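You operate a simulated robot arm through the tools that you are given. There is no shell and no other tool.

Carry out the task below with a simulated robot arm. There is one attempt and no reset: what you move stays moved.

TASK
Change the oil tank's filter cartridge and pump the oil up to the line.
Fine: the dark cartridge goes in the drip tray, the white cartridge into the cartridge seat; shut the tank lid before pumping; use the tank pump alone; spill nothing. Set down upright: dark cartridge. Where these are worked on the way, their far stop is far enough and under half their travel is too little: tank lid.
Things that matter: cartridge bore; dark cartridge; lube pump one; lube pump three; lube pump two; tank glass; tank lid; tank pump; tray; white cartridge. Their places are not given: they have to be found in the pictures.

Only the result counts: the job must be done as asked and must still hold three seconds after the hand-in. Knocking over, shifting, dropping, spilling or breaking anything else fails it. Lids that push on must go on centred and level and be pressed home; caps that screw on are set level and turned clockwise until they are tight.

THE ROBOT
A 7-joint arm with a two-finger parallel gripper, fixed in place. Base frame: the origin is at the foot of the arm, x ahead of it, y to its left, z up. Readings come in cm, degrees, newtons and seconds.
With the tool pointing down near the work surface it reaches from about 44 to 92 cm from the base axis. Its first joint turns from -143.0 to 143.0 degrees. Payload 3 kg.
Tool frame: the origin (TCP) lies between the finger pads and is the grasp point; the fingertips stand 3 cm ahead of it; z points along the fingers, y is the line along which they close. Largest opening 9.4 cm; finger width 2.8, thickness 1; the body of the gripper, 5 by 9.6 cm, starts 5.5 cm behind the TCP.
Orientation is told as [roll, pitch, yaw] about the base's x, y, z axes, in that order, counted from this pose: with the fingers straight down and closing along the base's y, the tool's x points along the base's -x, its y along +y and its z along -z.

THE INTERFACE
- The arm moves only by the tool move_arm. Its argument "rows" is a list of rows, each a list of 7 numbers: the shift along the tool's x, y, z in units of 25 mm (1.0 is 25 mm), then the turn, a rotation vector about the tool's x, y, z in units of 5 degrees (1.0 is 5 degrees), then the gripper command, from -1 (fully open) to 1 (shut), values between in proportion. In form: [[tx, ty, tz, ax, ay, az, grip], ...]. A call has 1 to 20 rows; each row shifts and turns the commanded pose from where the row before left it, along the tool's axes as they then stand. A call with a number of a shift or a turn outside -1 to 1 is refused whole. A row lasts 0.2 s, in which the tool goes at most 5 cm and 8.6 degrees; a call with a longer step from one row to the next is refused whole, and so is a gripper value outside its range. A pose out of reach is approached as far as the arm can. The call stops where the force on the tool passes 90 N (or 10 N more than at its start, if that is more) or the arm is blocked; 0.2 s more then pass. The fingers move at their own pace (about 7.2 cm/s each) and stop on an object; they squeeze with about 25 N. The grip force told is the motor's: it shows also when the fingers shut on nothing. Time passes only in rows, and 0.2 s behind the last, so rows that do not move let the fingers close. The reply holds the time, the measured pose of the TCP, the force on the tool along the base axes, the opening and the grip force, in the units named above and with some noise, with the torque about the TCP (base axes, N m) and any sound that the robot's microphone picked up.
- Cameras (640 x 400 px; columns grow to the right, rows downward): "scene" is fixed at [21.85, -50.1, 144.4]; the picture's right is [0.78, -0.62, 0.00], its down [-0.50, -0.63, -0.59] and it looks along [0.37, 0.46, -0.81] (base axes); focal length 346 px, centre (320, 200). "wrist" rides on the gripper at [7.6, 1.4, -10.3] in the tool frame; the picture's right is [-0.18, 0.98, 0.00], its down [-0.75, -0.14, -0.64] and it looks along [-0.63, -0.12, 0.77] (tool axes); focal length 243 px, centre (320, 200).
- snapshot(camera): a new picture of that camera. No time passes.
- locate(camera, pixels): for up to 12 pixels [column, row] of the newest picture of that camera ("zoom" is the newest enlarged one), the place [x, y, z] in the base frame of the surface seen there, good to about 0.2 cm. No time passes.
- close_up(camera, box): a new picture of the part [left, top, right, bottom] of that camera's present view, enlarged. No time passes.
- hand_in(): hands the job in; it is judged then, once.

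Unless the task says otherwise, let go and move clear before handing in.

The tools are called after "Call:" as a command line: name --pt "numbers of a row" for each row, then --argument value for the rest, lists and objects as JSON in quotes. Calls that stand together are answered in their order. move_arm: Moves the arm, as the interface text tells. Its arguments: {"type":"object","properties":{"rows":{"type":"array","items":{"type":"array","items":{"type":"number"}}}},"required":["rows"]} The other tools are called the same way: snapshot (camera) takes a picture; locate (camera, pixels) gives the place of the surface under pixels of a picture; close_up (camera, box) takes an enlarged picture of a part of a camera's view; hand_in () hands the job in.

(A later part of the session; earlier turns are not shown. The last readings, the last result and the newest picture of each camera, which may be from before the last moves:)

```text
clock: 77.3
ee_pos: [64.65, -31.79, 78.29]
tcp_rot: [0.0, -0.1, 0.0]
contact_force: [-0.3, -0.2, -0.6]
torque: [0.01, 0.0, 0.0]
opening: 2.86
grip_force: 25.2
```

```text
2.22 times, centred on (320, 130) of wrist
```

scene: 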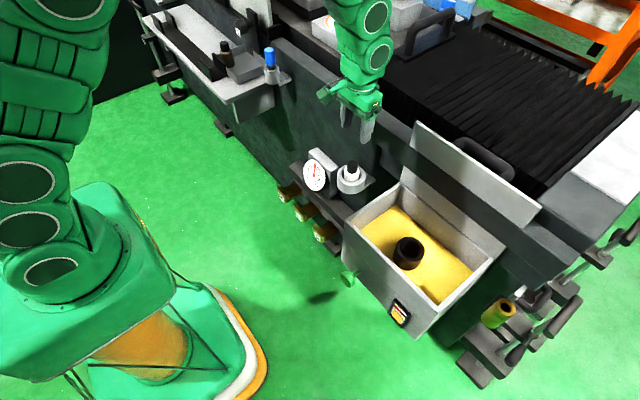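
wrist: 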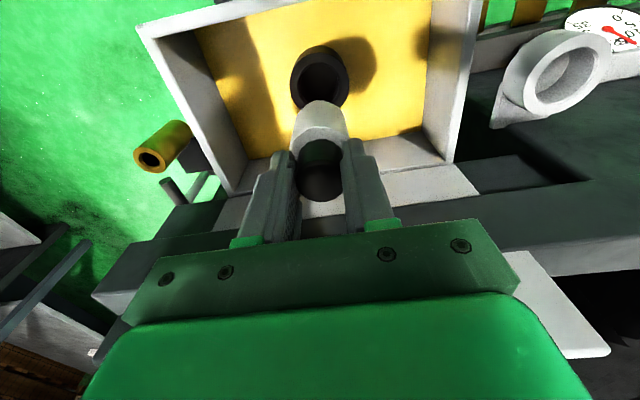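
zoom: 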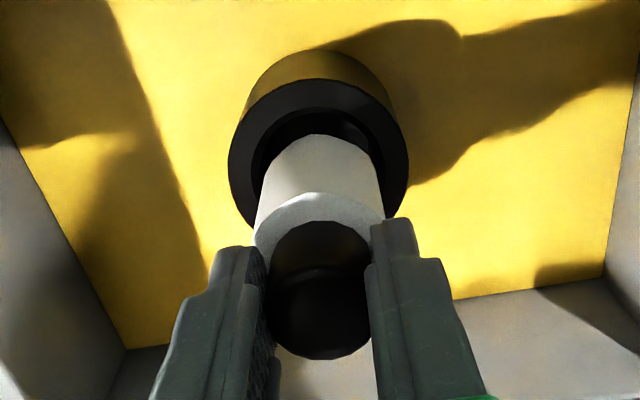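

The cartridge is lined up with the bore. I lower slowly, watching the force.

Call:
move_arm --pt "0 -0.05 0.2 0 0 0 1" --pt "0 0 0.2 0 0 0 1" --pt "0 0 0.2 0 0 0 1" --pt "0 0 0.2 0 0 0 1" --pt "0 0 0.2 0 0 0 1" --pt "0 0 0.2 0 0 0 1" --pt "0 0 0 0 0 0 1"

Call:
close_up --camera "scene" --box '[370, 190, 450, 280]'

```text
clock: 78.9
ee_pos: [64.82, -31.99, 75.39]
tcp_rot: [0.0, -0.1, 0.0]
contact_force: [-0.3, -0.2, -1.5]
torque: [0.0, -0.01, 0.02]
opening: 2.88
grip_force: 24.9
```

```text
4.44 times, centred on (410, 235) of scene
```

zoom: 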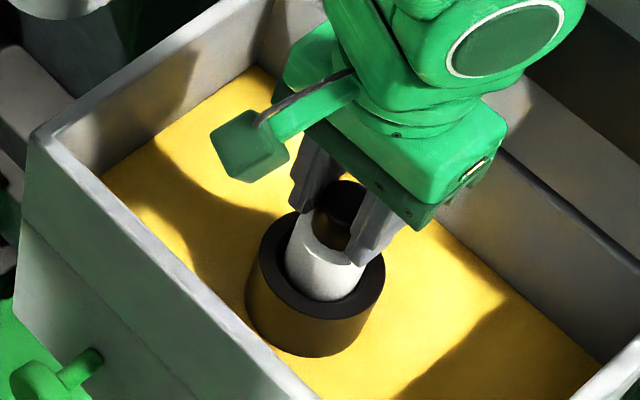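

It's entering freely. I lower further to contact.

Call:
move_arm --pt "0 0 0.2 0 0 0 1" --pt "0 0 0.2 0 0 0 1" --pt "0 0 0.2 0 0 0 1" --pt "0 0 0.2 0 0 0 1" --pt "0 0 0.2 0 0 0 1" --pt "0 0 0 0 0 0 1"

```text
clock: 80.3
ee_pos: [64.83, -31.93, 72.79]
tcp_rot: [0.0, 0.1, 0.0]
contact_force: [0.1, 0.3, -1.6]
torque: [-0.01, 0.0, 0.01]
opening: 2.85
grip_force: 25.0
```

No contact yet at 72.79. I continue in fine steps.

Call:
move_arm --pt "0 0 0.06 0 0 0 1" --pt "0 0 0.06 0 0 0 1" --pt "0 0 0 0 0 0 1"

```text
clock: 81.1
ee_pos: [64.69, -31.9, 72.57]
tcp_rot: [0.0, 0.0, 0.1]
contact_force: [0.1, 0.1, -1.7]
torque: [0.02, 0.0, 0.0]
opening: 2.85
grip_force: 25.3
```

Call:
move_arm --pt "0 0 0.06 0 0 0 1" --pt "0 0 0.06 0 0 0 1" --pt "0 0 0 0 0 0 1"

```text
clock: 81.9
ee_pos: [64.81, -31.8, 72.32]
tcp_rot: [0.0, -0.1, -0.1]
contact_force: [1.4, -3.5, 19.4]
torque: [-0.16, -0.26, -0.02]
opening: 2.85
grip_force: 25.0
```

Contact (19 N) at TCP 72.32, as deep as the old cartridge sat, so it is seated. I release and lift clear.

Call:
move_arm --pt "0 0 -0.03 0 0 0 1" --pt "0 0 0 0 0 0 0.35" --pt "0 0 0 0 0 0 0.2" --pt "0 0 0 0 0 0 0.05" --pt "0 0 0 0 0 0 0.05" --pt "0 0 0 0 0 0 0.05" --pt "0 0 -0.2 0 0 0 0.05" --pt "0 0 -0.5 0 0 0 0.05" --pt "0 0 -0.8 0 0 0 0.05" --pt "0 0 -0.8 0 0 0 0.05" --pt "0 0 -0.8 0 0 0 0.05" --pt "0 0 -0.8 0 0 0 0.05" --pt "0 0 -0.8 0 0 0 0.05"

Call:
snapshot --camera "wrist"

Call:
close_up --camera "scene" --box '[370, 190, 450, 280]'

```text
clock: 84.7
ee_pos: [64.9, -32.02, 84.04]
tcp_rot: [-0.1, 0.0, 0.1]
contact_force: [0.2, -0.4, -0.5]
torque: [-0.02, 0.01, 0.0]
opening: 4.46
grip_force: 0.0
```

```text
taken
```

wrist: 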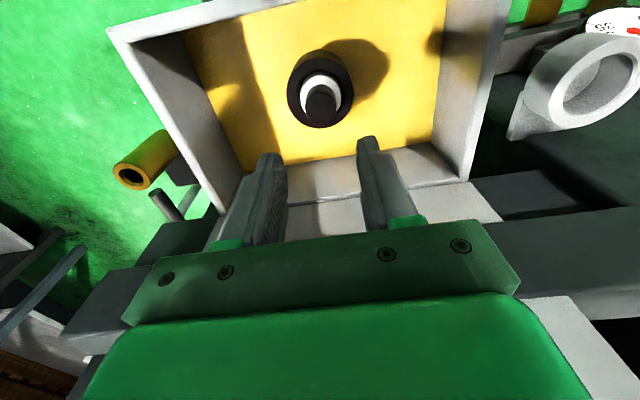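

```text
4.44 times, centred on (410, 235) of scene
```

zoom: 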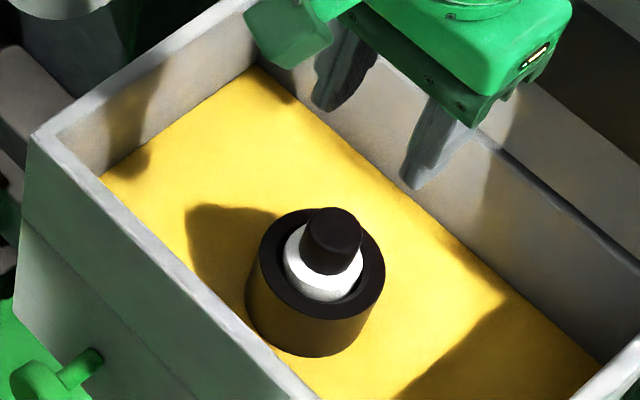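

The white cartridge sits in the bore. I verify its height.

Call:
locate --camera "zoom" --pixels '[[335, 225], [330, 245], [320, 285], [300, 265], [345, 235], [360, 265]]'

Call:
snapshot --camera "scene"

```text
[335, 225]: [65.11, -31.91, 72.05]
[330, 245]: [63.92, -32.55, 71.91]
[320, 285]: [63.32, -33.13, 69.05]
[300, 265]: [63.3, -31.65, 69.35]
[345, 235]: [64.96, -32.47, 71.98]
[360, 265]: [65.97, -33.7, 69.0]
```

```text
taken
```

scene: 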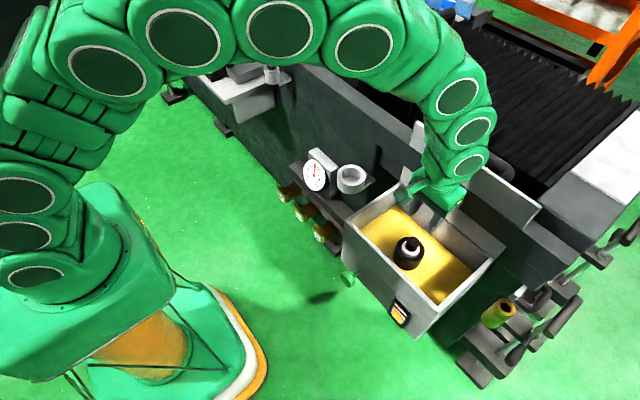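

Knob top z=72.0 and shoulder 69.2 match the old seating exactly. Next I rise and yaw to −90° to take hold of the lid handle again.

Call:
move_arm --pt "0 0 -0.85 0 0 0 0.05" --pt "0 0 -0.85 0 0 0 0.05" --pt "0 0 -0.85 0 0 0 0.05" --pt "0 0 -0.85 0 0 0 0.05" --pt "0 0 -0.85 0 0 0 0.05" --pt "0 0 -0.85 0 0 0 0.05" --pt "0 0 -0.6 0 0 0 0.2" --pt "0 0 0 0 0 1 0.2" --pt "0 0 0 0 0 1 0.2" --pt "0 0 0 0 0 1 0.2" --pt "0 0 0 0 0 1 0.2" --pt "0 0 0 0 0 1 0.2" --pt "0 0 0 0 0 1 0.2" --pt "0 0 0 0 0 1 0.2" --pt "0 0 0 0 0 1 0.2" --pt "0 0 0 0 0 1 0.2"

Call:
move_arm --pt "0 0 0 0 0 1 0.2" --pt "0 0 0 0 0 1 0.2" --pt "0 0 0 0 0 1 0.2" --pt "0 0 0 0 0 1 0.2" --pt "0 0 0 0 0 1 0.2" --pt "0 0 0 0 0 1 0.2" --pt "0 0 0 0 0 1 0.2" --pt "0 0 0 0 0 1 0.2" --pt "0 0 0 0 0 1 0.2" --pt "0 0 0 0 0 0 0.2"

Call:
snapshot --camera "scene"

Call:
snapshot --camera "wrist"

```text
clock: 88.1
ee_pos: [64.78, -32.05, 98.35]
tcp_rot: [0.0, 0.0, -45.1]
contact_force: [-0.2, -0.5, 0.1]
torque: [0.0, -0.03, 0.01]
opening: 3.76
grip_force: 0.0
```

```text
clock: 90.3
ee_pos: [64.66, -32.05, 98.35]
tcp_rot: [-0.1, 0.0, -90.1]
contact_force: [-0.2, 0.7, 0.0]
torque: [0.04, -0.01, 0.01]
opening: 3.75
grip_force: 0.1
```

```text
taken
```

scene: 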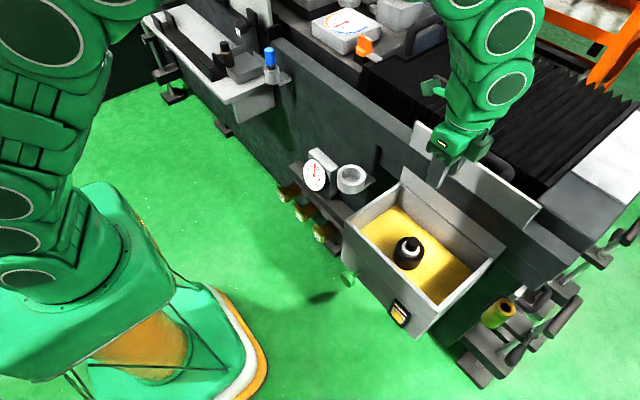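

```text
taken
```

wrist: 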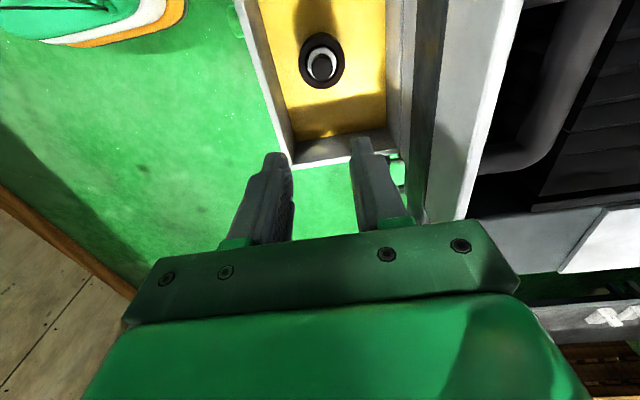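

The lid stands where I left it, and the handle is in view at right. I cross above the lid's edge (tips at z≈95) to over the bar.

Call:
move_arm --pt "-0.03 0.5 -0.3 0 0 0 0.2" --pt "-0.03 0.85 0 0 0 0 0.2" --pt "-0.03 0.85 0 0 0 0 0.2" --pt "-0.03 0.85 0 0 0 0 0.2" --pt "-0.03 0.85 0 0 0 0 0.2" --pt "-0.03 0.85 0 0 0 0 0.2" --pt "-0.03 0.85 0 0 0 0 0.2" --pt "-0.03 0.8 0 0 0 0 0.2" --pt "0 0.44 0 0 0 0 0.2" --pt "0 0 0 0 0 0 0.2" --pt "0 0 0 0 0 0 0.2"

Call:
snapshot --camera "wrist"

Call:
snapshot --camera "scene"

```text
clock: 92.7
ee_pos: [81.95, -32.47, 98.98]
tcp_rot: [0.0, 0.0, -90.0]
contact_force: [-0.7, -0.4, 0.4]
torque: [-0.03, 0.04, -0.01]
opening: 3.78
grip_force: 0.1
```

```text
taken
```

wrist: 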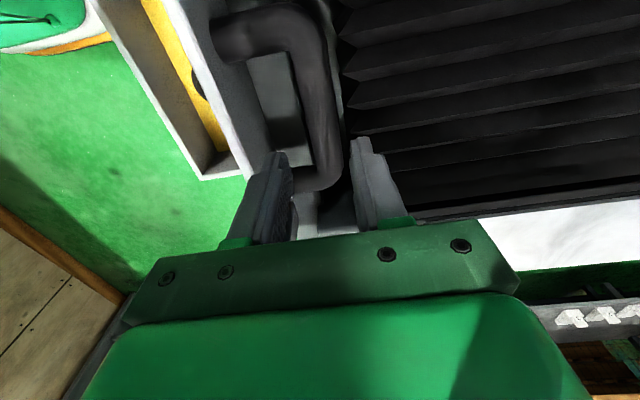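

```text
taken
```

scene: 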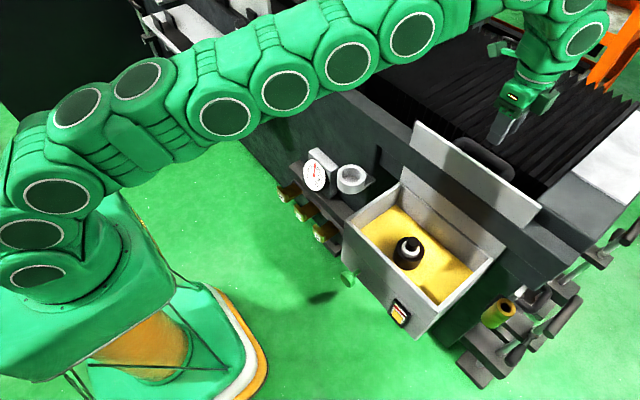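

I locate the bar's sides and the bellows' edge to set the finger positions.

Call:
locate --camera "wrist" --pixels '[[298, 80], [310, 80], [322, 80], [333, 80], [305, 130], [320, 130], [338, 130], [346, 70], [350, 100], [355, 130], [342, 40], [240, 130]]'

Call:
close_up --camera "wrist" --box '[230, 10, 410, 230]'

```text
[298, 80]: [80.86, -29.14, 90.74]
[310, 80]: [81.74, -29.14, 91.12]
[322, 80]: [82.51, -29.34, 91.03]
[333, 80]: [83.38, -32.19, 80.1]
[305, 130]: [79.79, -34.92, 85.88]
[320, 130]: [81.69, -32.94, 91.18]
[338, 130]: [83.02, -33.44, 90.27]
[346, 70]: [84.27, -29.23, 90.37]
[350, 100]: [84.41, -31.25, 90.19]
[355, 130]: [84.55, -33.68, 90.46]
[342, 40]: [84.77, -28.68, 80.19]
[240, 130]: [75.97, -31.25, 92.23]
```

```text
1.82 times, centred on (320, 120) of wrist
```

zoom: 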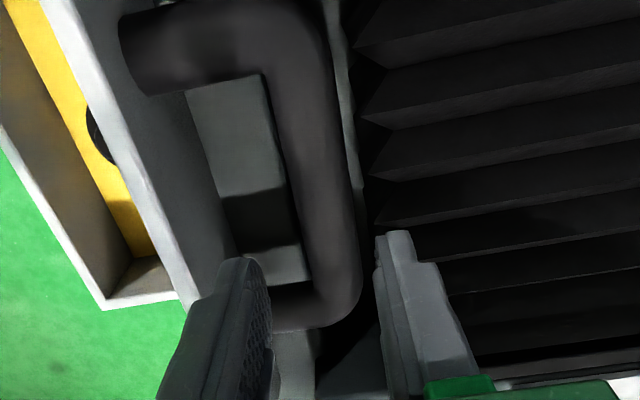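

The bar is centred at x≈81.8 (top z 91.15), and the bellows' tips are at x≈84.4, leaving a 1.2 cm gap for the outer finger. I set the opening to 3.5 cm at x=81.55 and come down to just above the bar.

Call:
move_arm --pt "0 -0.16 0 0 0 0 0.255" --pt "0 0 0.6 0 0 0 0.255" --pt "0 0 0.6 0 0 0 0.255" --pt "0 0 0.6 0 0 0 0.255" --pt "0 0 0 0 0 0 0.255"

Call:
close_up --camera "wrist" --box '[230, 50, 410, 240]'

```text
clock: 93.9
ee_pos: [81.53, -32.44, 94.46]
tcp_rot: [-0.1, 0.0, -90.0]
contact_force: [0.0, 1.1, 0.4]
torque: [0.02, 0.01, -0.02]
opening: 3.48
grip_force: 0.2
```

```text
2.11 times, centred on (320, 145) of wrist
```

zoom: 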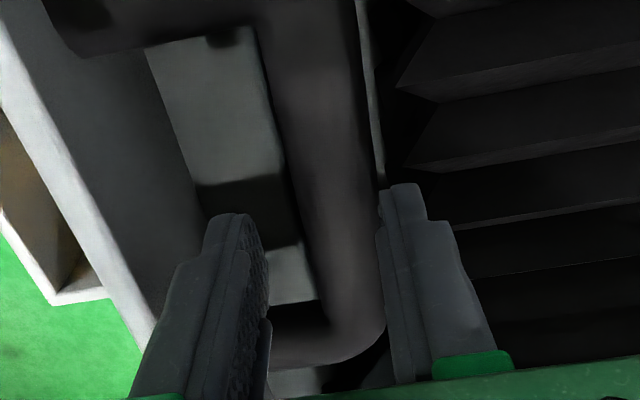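

The bar lies between the fingers with the outer finger in the gap. I descend gently to z≈91.

Call:
move_arm --pt "0 0 0.3 0 0 0 0.255" --pt "0 0 0.3 0 0 0 0.255" --pt "0 0 0.3 0 0 0 0.255" --pt "0 0 0.3 0 0 0 0.255" --pt "0 0 0.1 0 0 0 0.255"

Call:
close_up --camera "wrist" --box '[230, 50, 410, 240]'

```text
clock: 95.1
ee_pos: [81.41, -32.58, 91.39]
tcp_rot: [-0.1, -0.1, -90.0]
contact_force: [-0.6, 0.7, 0.2]
torque: [-0.02, -0.01, -0.02]
opening: 3.52
grip_force: 0.1
```

```text
2.11 times, centred on (320, 145) of wrist
```

zoom: 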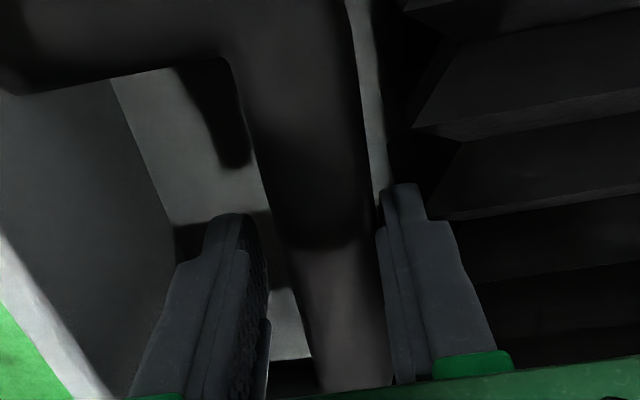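

No contact so far; outer finger edge at x≈84.2 clears the bellows. I descend to the bar's centre height (89.4) and close.

Call:
move_arm --pt "0 0 0.27 0 0 0 0.255" --pt "0 0 0.27 0 0 0 0.255" --pt "0 0 0.26 0 0 0 0.255" --pt "0 0 0 0 0 0 0.4" --pt "0 0 0 0 0 0 1" --pt "0 0 0 0 0 0 1" --pt "0 0 0 0 0 0 1"

Call:
close_up --camera "wrist" --box '[230, 50, 410, 240]'

```text
clock: 96.7
ee_pos: [81.47, -32.57, 89.33]
tcp_rot: [0.0, 0.0, -90.0]
contact_force: [2.8, 1.5, 2.0]
torque: [-0.71, -0.21, 0.02]
opening: 3.03
grip_force: 44.6
```

```text
2.11 times, centred on (320, 145) of wrist
```

zoom: 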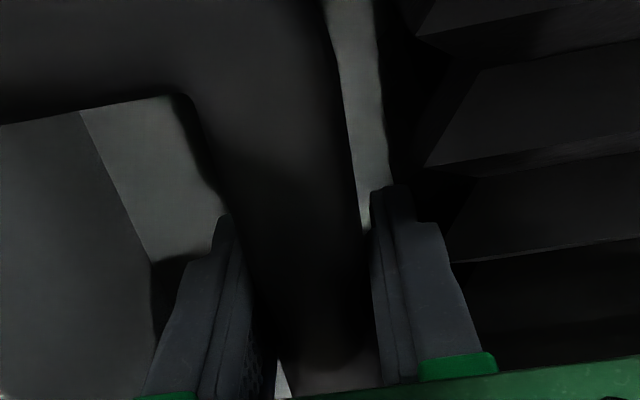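

The bar is gripped again at (81.47, 89.33). A circle fit of the opening path gives hinge (75.8, 72.4), r≈18.1; I follow it back down in small steps.

Call:
move_arm --pt "0 -0.272 -0.078 0 0 0 1" --pt "0 -0.272 -0.078 0 0 0 1" --pt "0 -0.248 -0.054 0 0 0 1" --pt "0 -0.248 -0.054 0 0 0 1" --pt "0 0 0 0 0 0 1"

```text
clock: 97.9
ee_pos: [78.69, -32.63, 90.06]
tcp_rot: [-0.1, 0.0, -89.9]
contact_force: [-0.7, 5.9, -3.4]
torque: [0.08, -0.14, 0.04]
opening: 3.03
grip_force: 45.5
```

Forces are low; the lid follows. I continue.

Call:
move_arm --pt "0 -0.248 -0.034 0 0 0 1" --pt "0 -0.248 -0.034 0 0 0 1" --pt "0 -0.252 -0.018 0 0 0 1" --pt "0 -0.252 -0.018 0 0 0 1" --pt "0 -0.252 0 0 0 0 1" --pt "0 -0.252 0 0 0 0 1" --pt "0 -0.252 0.018 0 0 0 1" --pt "0 -0.252 0.018 0 0 0 1" --pt "0 0 0 0 0 0 1"

```text
clock: 99.9
ee_pos: [73.81, -32.58, 90.09]
tcp_rot: [-0.1, 0.1, -90.0]
contact_force: [1.8, -6.4, -14.3]
torque: [-0.35, -0.19, 0.07]
opening: 3.0
grip_force: 45.1
```

Good tracking; I continue down the arc.

Call:
move_arm --pt "0 -0.248 0.034 0 0 0 1" --pt "0 -0.248 0.034 0 0 0 1" --pt "0 -0.248 0.054 0 0 0 1" --pt "0 -0.248 0.054 0 0 0 1" --pt "0 -0.242 0.068 0 0 0 1" --pt "0 -0.242 0.068 0 0 0 1" --pt "0 -0.236 0.086 0 0 0 1" --pt "0 -0.236 0.086 0 0 0 1" --pt "0 0 0 0 0 0 1"

```text
clock: 101.9
ee_pos: [68.86, -32.54, 88.79]
tcp_rot: [-0.1, -0.1, -89.9]
contact_force: [-3.8, -0.3, 5.6]
torque: [0.02, -0.11, 0.1]
opening: 3.03
grip_force: 44.7
```

Still on track at (68.9, 88.8). I continue.

Call:
move_arm --pt "0 -0.23 0.1 0 0 0 1" --pt "0 -0.23 0.1 0 0 0 1" --pt "0 -0.222 0.114 0 0 0 1" --pt "0 -0.222 0.114 0 0 0 1" --pt "0 -0.214 0.13 0 0 0 1" --pt "0 -0.214 0.13 0 0 0 1" --pt "0 -0.204 0.145 0 0 0 1" --pt "0 -0.204 0.145 0 0 0 1" --pt "0 0 0 0 0 0 1"

Call:
snapshot --camera "scene"

```text
clock: 103.9
ee_pos: [64.55, -32.66, 86.36]
tcp_rot: [-0.1, 0.0, -90.0]
contact_force: [10.7, -7.5, -20.2]
torque: [-0.44, 0.17, 0.02]
opening: 3.03
grip_force: 44.7
```

```text
taken
```

scene: 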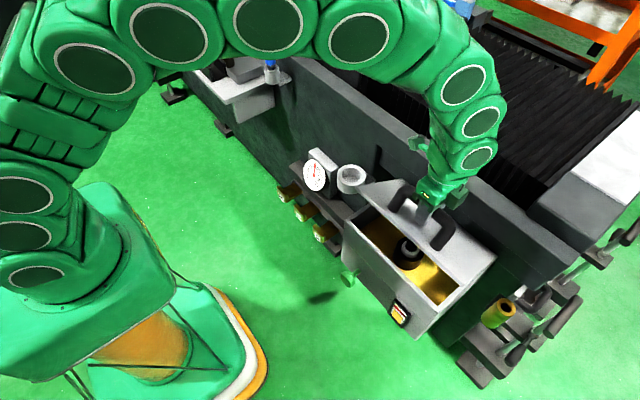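

The lid is about 30° from shut and tracking. I continue with a slight inward correction.

Call:
move_arm --pt "0 -0.175 0.19 0 0 0 1" --pt "0 -0.194 0.162 0 0 0 1" --pt "0 -0.18 0.174 0 0 0 1" --pt "0 -0.18 0.174 0 0 0 1" --pt "0 -0.17 0.188 0 0 0 1" --pt "0 -0.17 0.188 0 0 0 1" --pt "0 -0.154 0.198 0 0 0 1" --pt "0 -0.154 0.198 0 0 0 1" --pt "0 0 0 0 0 0 1"

```text
clock: 105.9
ee_pos: [61.25, -32.61, 82.87]
tcp_rot: [0.0, 0.1, -90.0]
contact_force: [3.2, -12.1, -3.1]
torque: [-0.45, -0.35, -0.05]
opening: 3.01
grip_force: 44.8
```

At (61.25, 82.87) the lid is ~14° from shut. I go on to nearly closed.

Call:
move_arm --pt "0 -0.142 0.21 0 0 0 1" --pt "0 -0.142 0.21 0 0 0 1" --pt "0 -0.126 0.218 0 0 0 1" --pt "0 -0.126 0.218 0 0 0 1" --pt "0 -0.11 0.226 0 0 0 1" --pt "0 -0.11 0.226 0 0 0 1" --pt "0 0 0 0 0 0 1"

```text
clock: 107.5
ee_pos: [59.21, -32.44, 79.52]
tcp_rot: [-0.1, 0.1, -90.1]
contact_force: [18.3, -5.1, -10.7]
torque: [-0.4, -0.01, 0.02]
opening: 3.0
grip_force: 45.0
```

Nearly shut. I press the last few millimetres down until contact shows.

Call:
move_arm --pt "0 -0.03 0.1 0 0 0 1" --pt "0 -0.02 0.1 0 0 0 1" --pt "0 -0.01 0.08 0 0 0 1" --pt "0 0 0 0 0 0 1"

Call:
close_up --camera "scene" --box '[335, 170, 505, 345]'

```text
clock: 108.5
ee_pos: [58.93, -32.39, 78.71]
tcp_rot: [-0.2, 0.0, -90.1]
contact_force: [-16.5, 10.2, 9.4]
torque: [0.92, 0.11, 0.08]
opening: 3.01
grip_force: 44.2
```

```text
2.29 times, centred on (420, 258) of scene
```

zoom: 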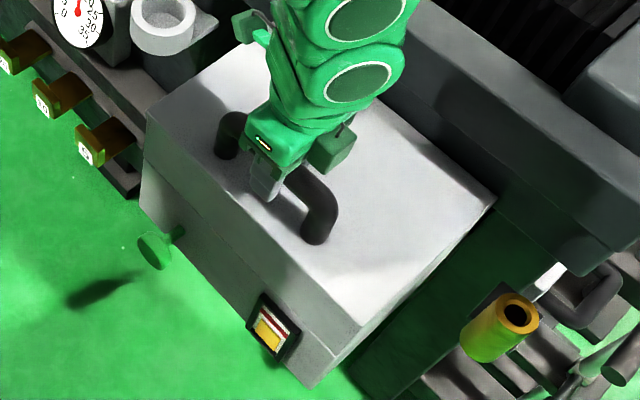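

The lid looks shut. I check the lid's top height at its front corners.

Call:
locate --camera "zoom" --pixels '[[362, 320], [355, 310], [152, 115], [165, 115], [400, 250], [480, 205], [340, 300], [200, 160]]'

```text
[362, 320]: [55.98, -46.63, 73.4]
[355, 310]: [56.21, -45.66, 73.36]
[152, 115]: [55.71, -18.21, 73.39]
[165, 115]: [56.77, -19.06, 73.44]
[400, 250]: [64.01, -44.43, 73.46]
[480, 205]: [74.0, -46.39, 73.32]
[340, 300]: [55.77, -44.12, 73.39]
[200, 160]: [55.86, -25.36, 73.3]
```

The lid top reads z≈73.4 everywhere, as at the start. I press down briefly to be sure, then release and rise.

Call:
move_arm --pt "0 0 0.08 0 0 0 1" --pt "0 0 0.04 0 0 0 1"

```text
clock: 109.1
ee_pos: [58.93, -32.64, 78.6]
tcp_rot: [-0.1, 0.1, -90.0]
contact_force: [-37.9, 10.7, 30.7]
torque: [-0.18, 0.01, 0.0]
opening: 3.04
grip_force: 45.3
```

A firm 31 N reaction shows that the lid is on its seat. I open the fingers and rise straight up.

Call:
move_arm --pt "0 0 -0.1 0 0 0 0.2" --pt "0 0 0 0 0 0 0" --pt "0 0 0 0 0 0 0" --pt "0 0 -0.3 0 0 0 0" --pt "0 0 -0.6 0 0 0 0" --pt "0 0 -0.8 0 0 0 0" --pt "0 0 -0.8 0 0 0 0" --pt "0 0 -0.8 0 0 0 0" --pt "0 0 -0.8 0 0 0 0"

Call:
snapshot --camera "scene"

Call:
close_up --camera "scene" --box '[380, 290, 420, 335]'

Call:
close_up --camera "scene" --box '[330, 250, 380, 300]'

```text
clock: 111.1
ee_pos: [59.05, -32.75, 89.01]
tcp_rot: [0.0, 0.0, -90.0]
contact_force: [-0.4, -0.2, 0.0]
torque: [-0.02, 0.02, 0.03]
opening: 4.69
grip_force: 0.0
```

```text
taken
```

scene: 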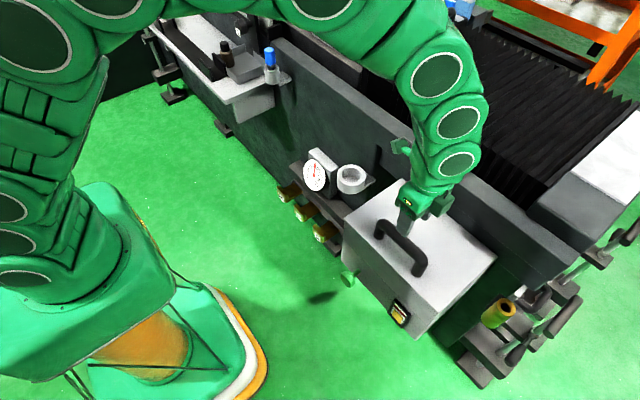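

```text
8.89 times, centred on (400, 312) of scene
```

zoom: 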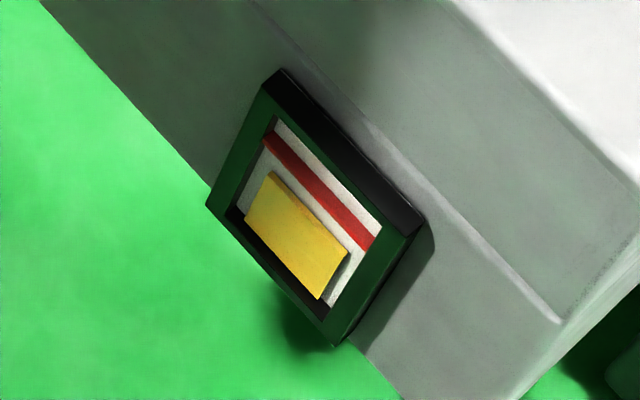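

```text
8.00 times, centred on (355, 275) of scene
```

zoom: 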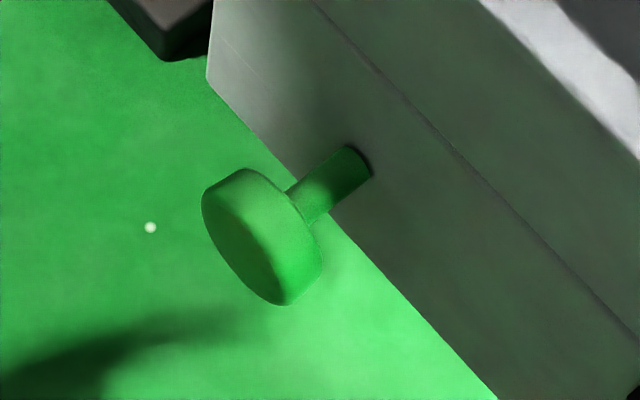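

The lid is shut, and the glass shows the oil a bit below the red line. I measure the pump button first, then the glass.

Call:
locate --camera "zoom" --pixels '[[240, 230], [215, 210], [270, 290], [255, 180], [300, 225], [300, 260], [320, 185], [350, 155], [235, 180], [280, 210], [250, 260], [230, 245]]'

Call:
close_up --camera "scene" --box '[380, 290, 420, 335]'

Call:
locate --camera "zoom" --pixels '[[270, 140], [320, 185], [365, 240], [272, 178], [310, 212], [345, 250], [290, 230], [315, 295], [245, 210], [265, 155], [325, 200], [360, 250]]'

```text
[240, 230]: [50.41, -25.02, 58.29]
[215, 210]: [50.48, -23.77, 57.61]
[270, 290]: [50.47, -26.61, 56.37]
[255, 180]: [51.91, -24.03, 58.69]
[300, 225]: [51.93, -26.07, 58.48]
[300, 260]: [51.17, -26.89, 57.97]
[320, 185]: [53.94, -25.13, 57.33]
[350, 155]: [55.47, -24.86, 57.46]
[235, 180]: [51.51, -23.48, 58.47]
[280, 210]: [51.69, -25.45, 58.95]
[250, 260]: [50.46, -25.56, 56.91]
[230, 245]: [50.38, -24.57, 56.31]
```

```text
8.89 times, centred on (400, 312) of scene
```

zoom: 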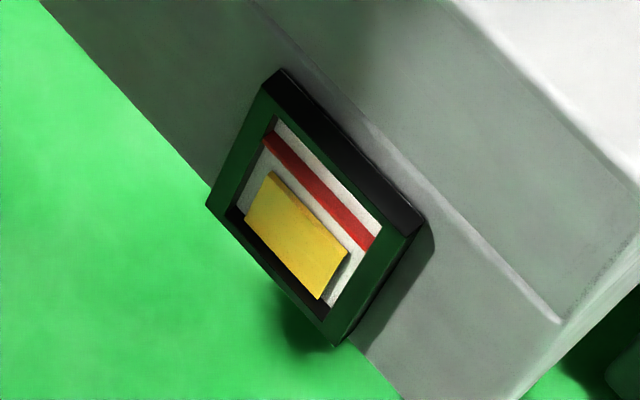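

```text
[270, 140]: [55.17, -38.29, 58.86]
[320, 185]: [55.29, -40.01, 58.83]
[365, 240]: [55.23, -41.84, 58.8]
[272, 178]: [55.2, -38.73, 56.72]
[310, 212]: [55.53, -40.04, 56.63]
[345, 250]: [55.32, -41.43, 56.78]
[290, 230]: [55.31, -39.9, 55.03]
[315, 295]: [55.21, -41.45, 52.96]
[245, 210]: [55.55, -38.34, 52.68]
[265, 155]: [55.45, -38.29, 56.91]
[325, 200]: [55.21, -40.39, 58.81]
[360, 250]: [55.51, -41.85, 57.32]
```

The pump button's face is at x≈50.4, centred near (y −25.2, z 57.2); the red line is z≈58.8 and the oil stands at ≈56.9. I back out in front of the tank, close the fingers and yaw back towards 0.

Call:
move_arm --pt "0.378 -0.75 0 0 0 0 0" --pt "0.378 -0.75 0 0 0 0 0.5" --pt "0.378 -0.75 0 0 0 0 1" --pt "0.378 -0.75 0 0 0 0 1" --pt "0.378 -0.75 0 0 0 0 1" --pt "0.378 -0.75 0 0 0 0 1" --pt "0.378 -0.75 0 0 0 0 1" --pt "0.378 -0.75 0 0 0 0 1" --pt "0 0 0 0 0 -1 1" --pt "0 0 0 0 0 -1 1" --pt "0 0 0 0 0 -1 1" --pt "0 0 0 0 0 -1 1" --pt "0 0 0 0 0 -1 1" --pt "0 0 0 0 0 -1 1" --pt "0 0 0 0 0 -1 1" --pt "0 0 0 0 0 -1 1" --pt "0 0 0 0 0 -1 1" --pt "0 0 0 0 0 -1 1" --pt "0 0 0 0 0 -1 1" --pt "0 0 0 0 0 -1 1"

Call:
move_arm --pt "0 0 0 0 0 -1 1" --pt "0 0 0 0 0 -1 1" --pt "0 0 0 0 0 -1 1" --pt "0 0 0 0 0 -1 1" --pt "0 0 0 0 0 -1 1" --pt "0 0 0 0 0 -1 1" --pt "0 0 0 0 0 0 1"

Call:
snapshot --camera "scene"

Call:
snapshot --camera "wrist"

```text
clock: 115.3
ee_pos: [43.94, -24.93, 89.09]
tcp_rot: [0.0, 0.0, -29.9]
contact_force: [0.3, -0.7, 0.4]
torque: [-0.01, -0.02, 0.0]
opening: 0.0
grip_force: 25.2
```

```text
clock: 116.9
ee_pos: [44.0, -25.09, 89.02]
tcp_rot: [0.0, 0.1, 0.0]
contact_force: [-0.3, 1.0, 0.9]
torque: [0.0, -0.01, 0.01]
opening: 0.01
grip_force: 25.0
```

```text
taken
```

scene: 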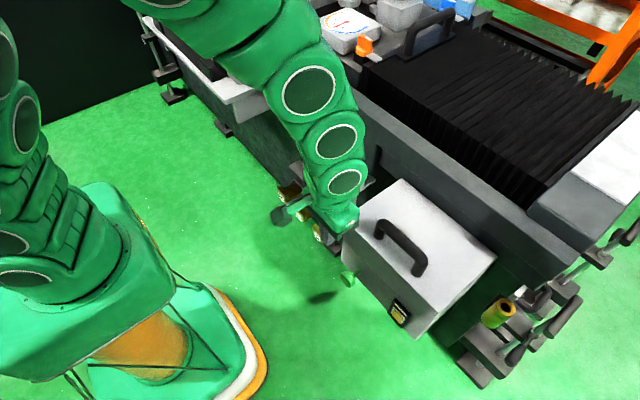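

```text
taken
```

wrist: 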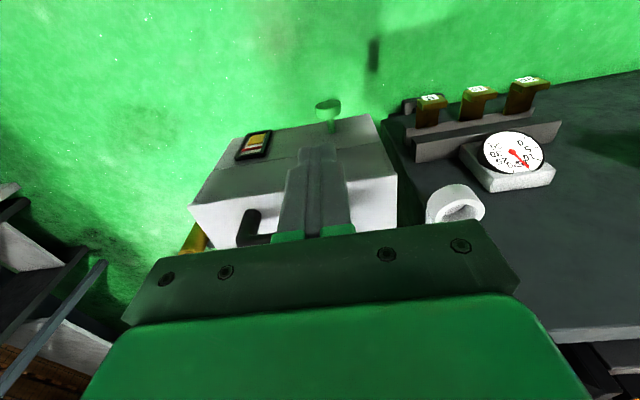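

Yaw is 0 and the fingers are shut. I pitch the tool 35° so that the fingertips point towards the tank.

Call:
move_arm --pt "0 0 0 0 -1 0 1" --pt "0 0 0 0 -1 0 1" --pt "0 0 0 0 -1 0 1" --pt "0 0 0 0 -1 0 1" --pt "0 0 0 0 -1 0 1" --pt "0 0 0 0 -1 0 1" --pt "0 0 0 0 -1 0 1" --pt "0 0 0 0 0 0 1"

Call:
snapshot --camera "wrist"

```text
clock: 118.7
ee_pos: [46.48, -27.53, 90.29]
tcp_rot: [0.0, -35.0, 0.0]
contact_force: [-0.5, -0.3, -0.1]
torque: [0.03, 0.02, 0.0]
opening: 0.0
grip_force: 25.1
out of reach, approached as far as the arm can: row 6, 7
```

```text
taken
```

wrist: 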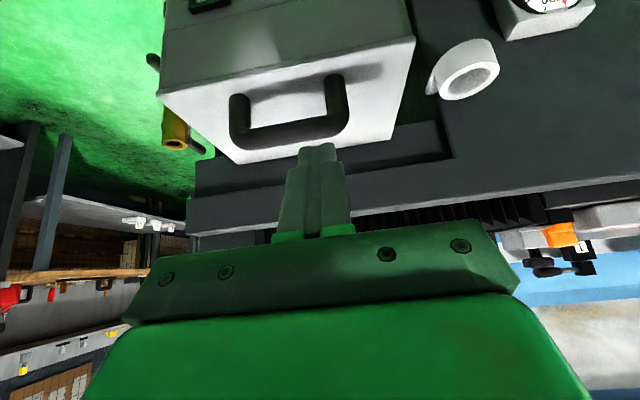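

The 35° tilt at this radius is out of reach. I reduce the tilt to about 22°.

Call:
move_arm --pt "0 0 0 0 0.87 0 1" --pt "0 0 0 0 0.87 0 1" --pt "0 0 0 0 0.87 0 1" --pt "0 0 0 0 0 0 1"

```text
clock: 119.7
ee_pos: [46.51, -27.53, 90.33]
tcp_rot: [0.0, -21.9, 0.0]
contact_force: [-1.0, 0.3, 0.4]
torque: [-0.02, 0.01, -0.03]
opening: 0.0
grip_force: 25.4
```

Now at (46.5,−27.5,90.3) with 22° tilt. I descend in front of the tank towards the pump's height, first about half way.

Call:
move_arm --pt "0.381 0.13 0.865 0 0 0 1" --pt "0.381 0.13 0.865 0 0 0 1" --pt "0.381 0.13 0.865 0 0 0 1" --pt "0.381 0.13 0.865 0 0 0 1" --pt "0.381 0.13 0.865 0 0 0 1" --pt "0.381 0.13 0.865 0 0 0 1" --pt "0.381 0.13 0.865 0 0 0 1" --pt "0 0 0 0 0 0 1"

Call:
snapshot --camera "wrist"

Call:
snapshot --camera "scene"

```text
clock: 121.5
ee_pos: [46.09, -25.33, 73.88]
tcp_rot: [0.0, -21.9, 0.0]
contact_force: [-0.9, -0.4, -0.6]
torque: [-0.01, -0.01, 0.02]
opening: 0.02
grip_force: 24.7
```

```text
taken
```

wrist: 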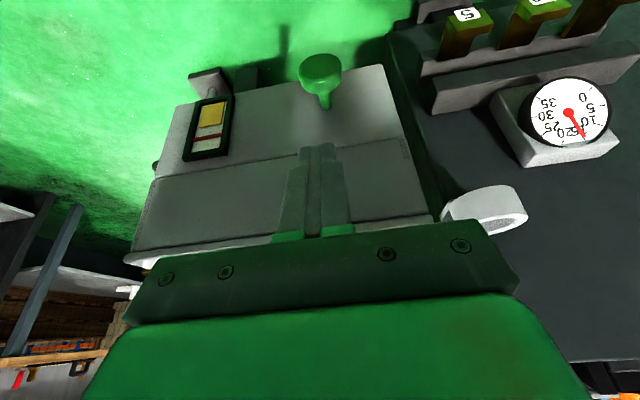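

```text
taken
```

scene: 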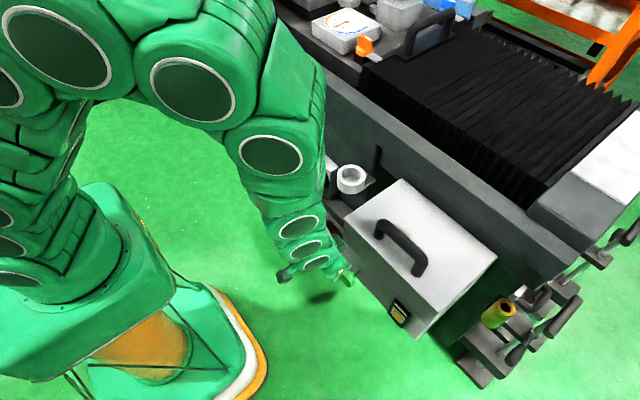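

The wrist view shows the button at (320,72) and the glass at (208,128) nicely. I locate both from here.

Call:
close_up --camera "wrist" --box '[280, 40, 360, 120]'

Call:
locate --camera "zoom" --pixels '[[320, 150], [220, 130], [410, 140], [320, 100], [320, 190], [320, 230], [330, 270], [350, 320], [260, 180], [380, 180]]'

Call:
close_up --camera "wrist" --box '[170, 80, 250, 170]'

Call:
locate --camera "zoom" --pixels '[[320, 140], [320, 185], [320, 215], [320, 230], [320, 240], [320, 260], [320, 280], [280, 200], [370, 200], [320, 110], [320, 310]]'

```text
5.00 times, centred on (320, 80) of wrist
```

zoom: 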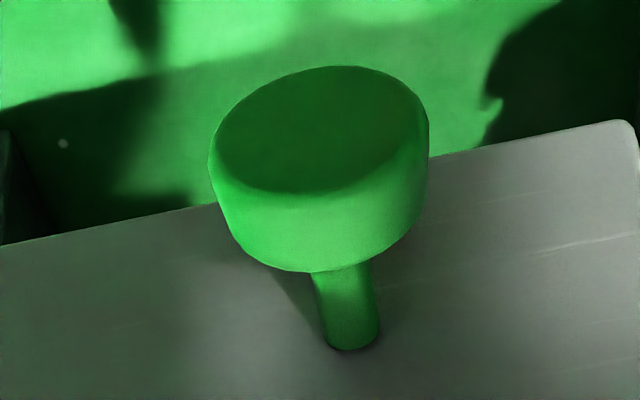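

```text
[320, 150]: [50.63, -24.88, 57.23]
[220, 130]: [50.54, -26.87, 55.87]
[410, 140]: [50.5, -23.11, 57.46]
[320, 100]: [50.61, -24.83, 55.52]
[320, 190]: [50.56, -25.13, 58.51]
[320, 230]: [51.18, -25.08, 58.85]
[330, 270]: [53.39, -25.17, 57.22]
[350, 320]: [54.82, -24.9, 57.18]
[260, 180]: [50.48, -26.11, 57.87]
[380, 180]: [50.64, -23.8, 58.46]
```

```text
4.44 times, centred on (210, 125) of wrist
```

zoom: 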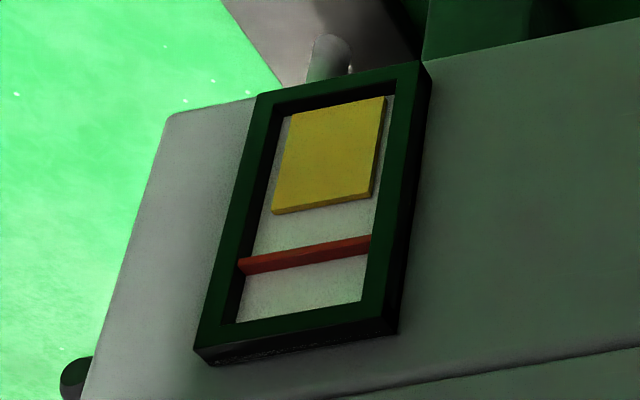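

```text
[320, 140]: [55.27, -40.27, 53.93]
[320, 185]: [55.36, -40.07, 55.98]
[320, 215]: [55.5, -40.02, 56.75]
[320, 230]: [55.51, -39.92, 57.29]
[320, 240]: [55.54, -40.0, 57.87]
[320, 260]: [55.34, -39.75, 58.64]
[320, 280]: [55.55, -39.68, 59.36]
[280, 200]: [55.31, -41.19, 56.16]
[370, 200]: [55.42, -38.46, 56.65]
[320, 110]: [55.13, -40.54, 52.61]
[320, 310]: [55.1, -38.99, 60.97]
```

The button face is at x=50.55, centre (−24.95, 56.9); oil top z≈56.5, red line ≈58.5. I descend to the button's height, still 2 cm in front of it.

Call:
move_arm --pt "0.363 0.025 0.903 0 0 0 1" --pt "0.363 0.025 0.903 0 0 0 1" --pt "0.363 0.025 0.903 0 0 0 1" --pt "0.363 0.025 0.903 0 0 0 1" --pt "0.363 0.025 0.903 0 0 0 1" --pt "0.363 0.025 0.903 0 0 0 1" --pt "0 0 0 0 0 0 1"

Call:
snapshot --camera "wrist"

Call:
snapshot --camera "scene"

```text
clock: 123.1
ee_pos: [46.04, -25.02, 59.34]
tcp_rot: [0.1, -21.9, 0.0]
contact_force: [0.6, 0.0, -0.9]
torque: [-0.02, 0.02, 0.05]
opening: 0.0
grip_force: 24.8
```

```text
taken
```

wrist: 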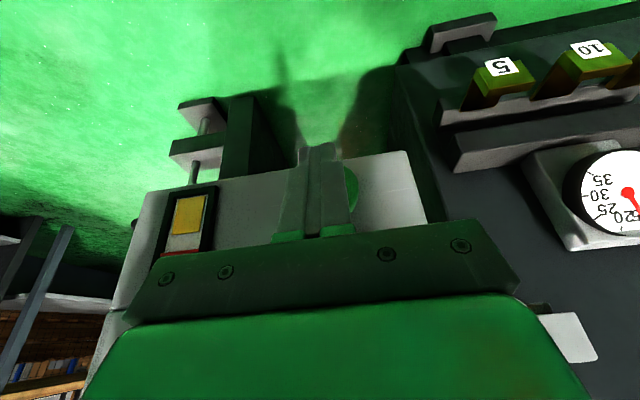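

```text
taken
```

scene: 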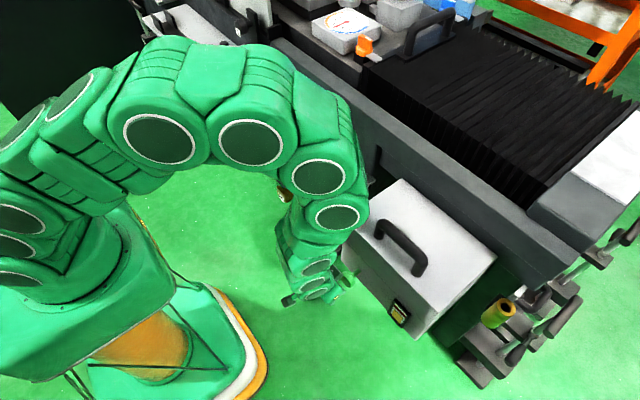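

I'm in front of the button at (46.0,−25.0,59.3). I push along +x in small steps, watching for contact.

Call:
move_arm --pt "-0.278 0 0.112 0 0 0 1" --pt "-0.278 0 0.112 0 0 0 1" --pt "-0.186 0 0.075 0 0 0 1" --pt "0 0 0 0 0 0 1"

```text
clock: 124.1
ee_pos: [48.0, -24.97, 59.13]
tcp_rot: [0.0, -21.9, 0.0]
contact_force: [-0.5, -0.5, 0.3]
torque: [0.04, 0.0, 0.01]
opening: 0.0
grip_force: 24.6
```

No contact yet at x=48.0. I continue in 0.5 cm steps.

Call:
move_arm --pt "-0.186 0 0.075 0 0 0 1" --pt "-0.186 0 0.075 0 0 0 1" --pt "0 0 0 0 0 0 1"

Call:
close_up --camera "wrist" --box '[140, 140, 400, 270]'

```text
clock: 124.9
ee_pos: [49.08, -24.99, 59.1]
tcp_rot: [0.0, -22.0, -0.1]
contact_force: [-3.6, -0.5, 1.2]
torque: [-0.01, 0.09, -0.03]
opening: 0.01
grip_force: 25.6
```

```text
2.46 times, centred on (270, 205) of wrist
```

zoom: 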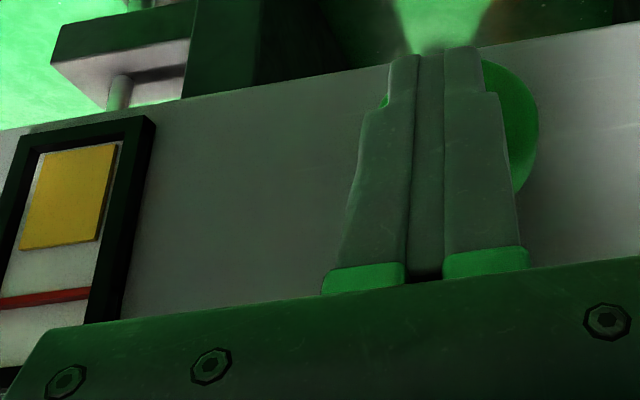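

Contact began (−3.6 N at x=49.1). I press the button further and watch the force and the glass.

Call:
move_arm --pt "-0.186 0 0.075 0 0 0 1" --pt "-0.186 0 0.075 0 0 0 1" --pt "0 0 0 0 0 0 1"

Call:
close_up --camera "wrist" --box '[140, 140, 400, 270]'

```text
clock: 125.7
ee_pos: [49.91, -24.85, 59.09]
tcp_rot: [0.1, -21.8, 0.0]
contact_force: [-12.6, -3.4, 2.3]
torque: [-0.14, 0.25, -0.06]
opening: 0.01
grip_force: 25.4
```

```text
2.46 times, centred on (270, 205) of wrist
```

zoom: 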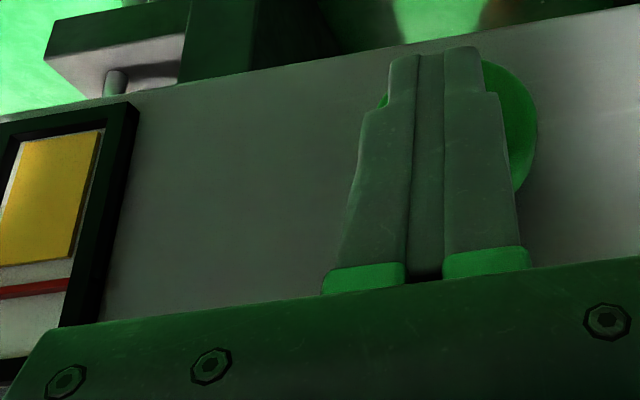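

The spring force grows (−12.6 N) and the oil appears to be rising already. I look closely at the glass.

Call:
close_up --camera "wrist" --box '[130, 170, 210, 280]'

Call:
close_up --camera "scene" --box '[380, 290, 420, 335]'

Call:
locate --camera "zoom" --pixels '[[280, 150], [320, 185], [350, 230], [272, 168], [280, 175], [310, 200], [315, 210], [345, 240], [290, 230]]'

```text
3.64 times, centred on (170, 225) of wrist
```

zoom: 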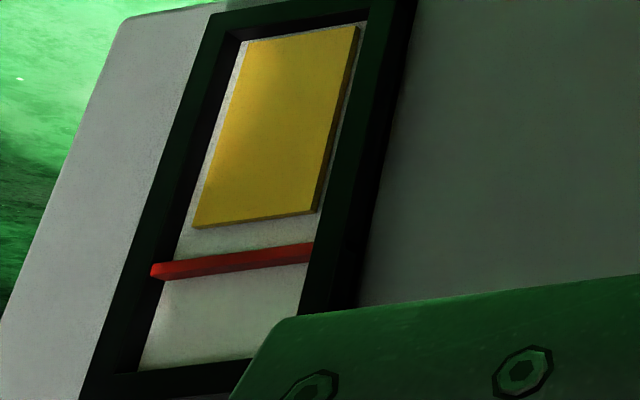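

```text
8.89 times, centred on (400, 312) of scene
```

zoom: 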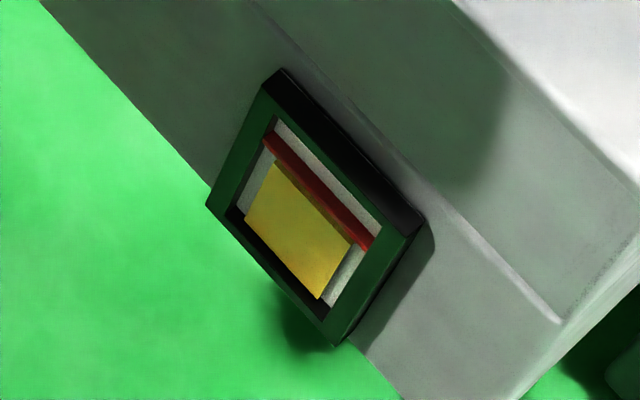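

```text
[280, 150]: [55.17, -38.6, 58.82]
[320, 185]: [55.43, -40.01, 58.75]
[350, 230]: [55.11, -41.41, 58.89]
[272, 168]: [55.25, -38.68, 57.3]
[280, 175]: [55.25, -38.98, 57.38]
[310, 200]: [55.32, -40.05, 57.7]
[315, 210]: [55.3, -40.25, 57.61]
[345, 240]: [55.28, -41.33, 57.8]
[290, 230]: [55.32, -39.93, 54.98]
```

The oil top rose from ≈56.8 to ≈57.6, with the red line at ≈58.4–58.8, so the level follows the stroke. I press a little more in small increments.

Call:
move_arm --pt "-0.093 0 0.037 0 0 0 1" --pt "-0.093 0 0.037 0 0 0 1" --pt "0 0 0 0 0 0 1" --pt "0 0 0 0 0 0 1"

Call:
close_up --camera "wrist" --box '[130, 170, 210, 280]'

Call:
close_up --camera "scene" --box '[380, 290, 420, 335]'

```text
clock: 126.7
ee_pos: [50.34, -24.91, 59.09]
tcp_rot: [0.2, -21.5, -0.1]
contact_force: [-79.1, -12.1, 6.5]
torque: [-0.01, 1.67, -0.28]
opening: 0.0
grip_force: 24.9
```

```text
3.64 times, centred on (170, 225) of wrist
```

zoom: 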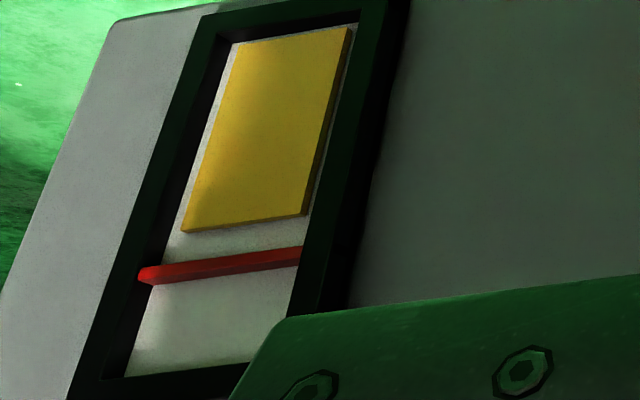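

```text
8.89 times, centred on (400, 312) of scene
```

zoom: 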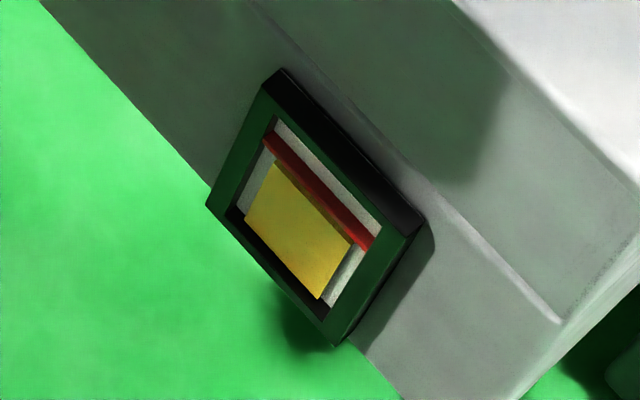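

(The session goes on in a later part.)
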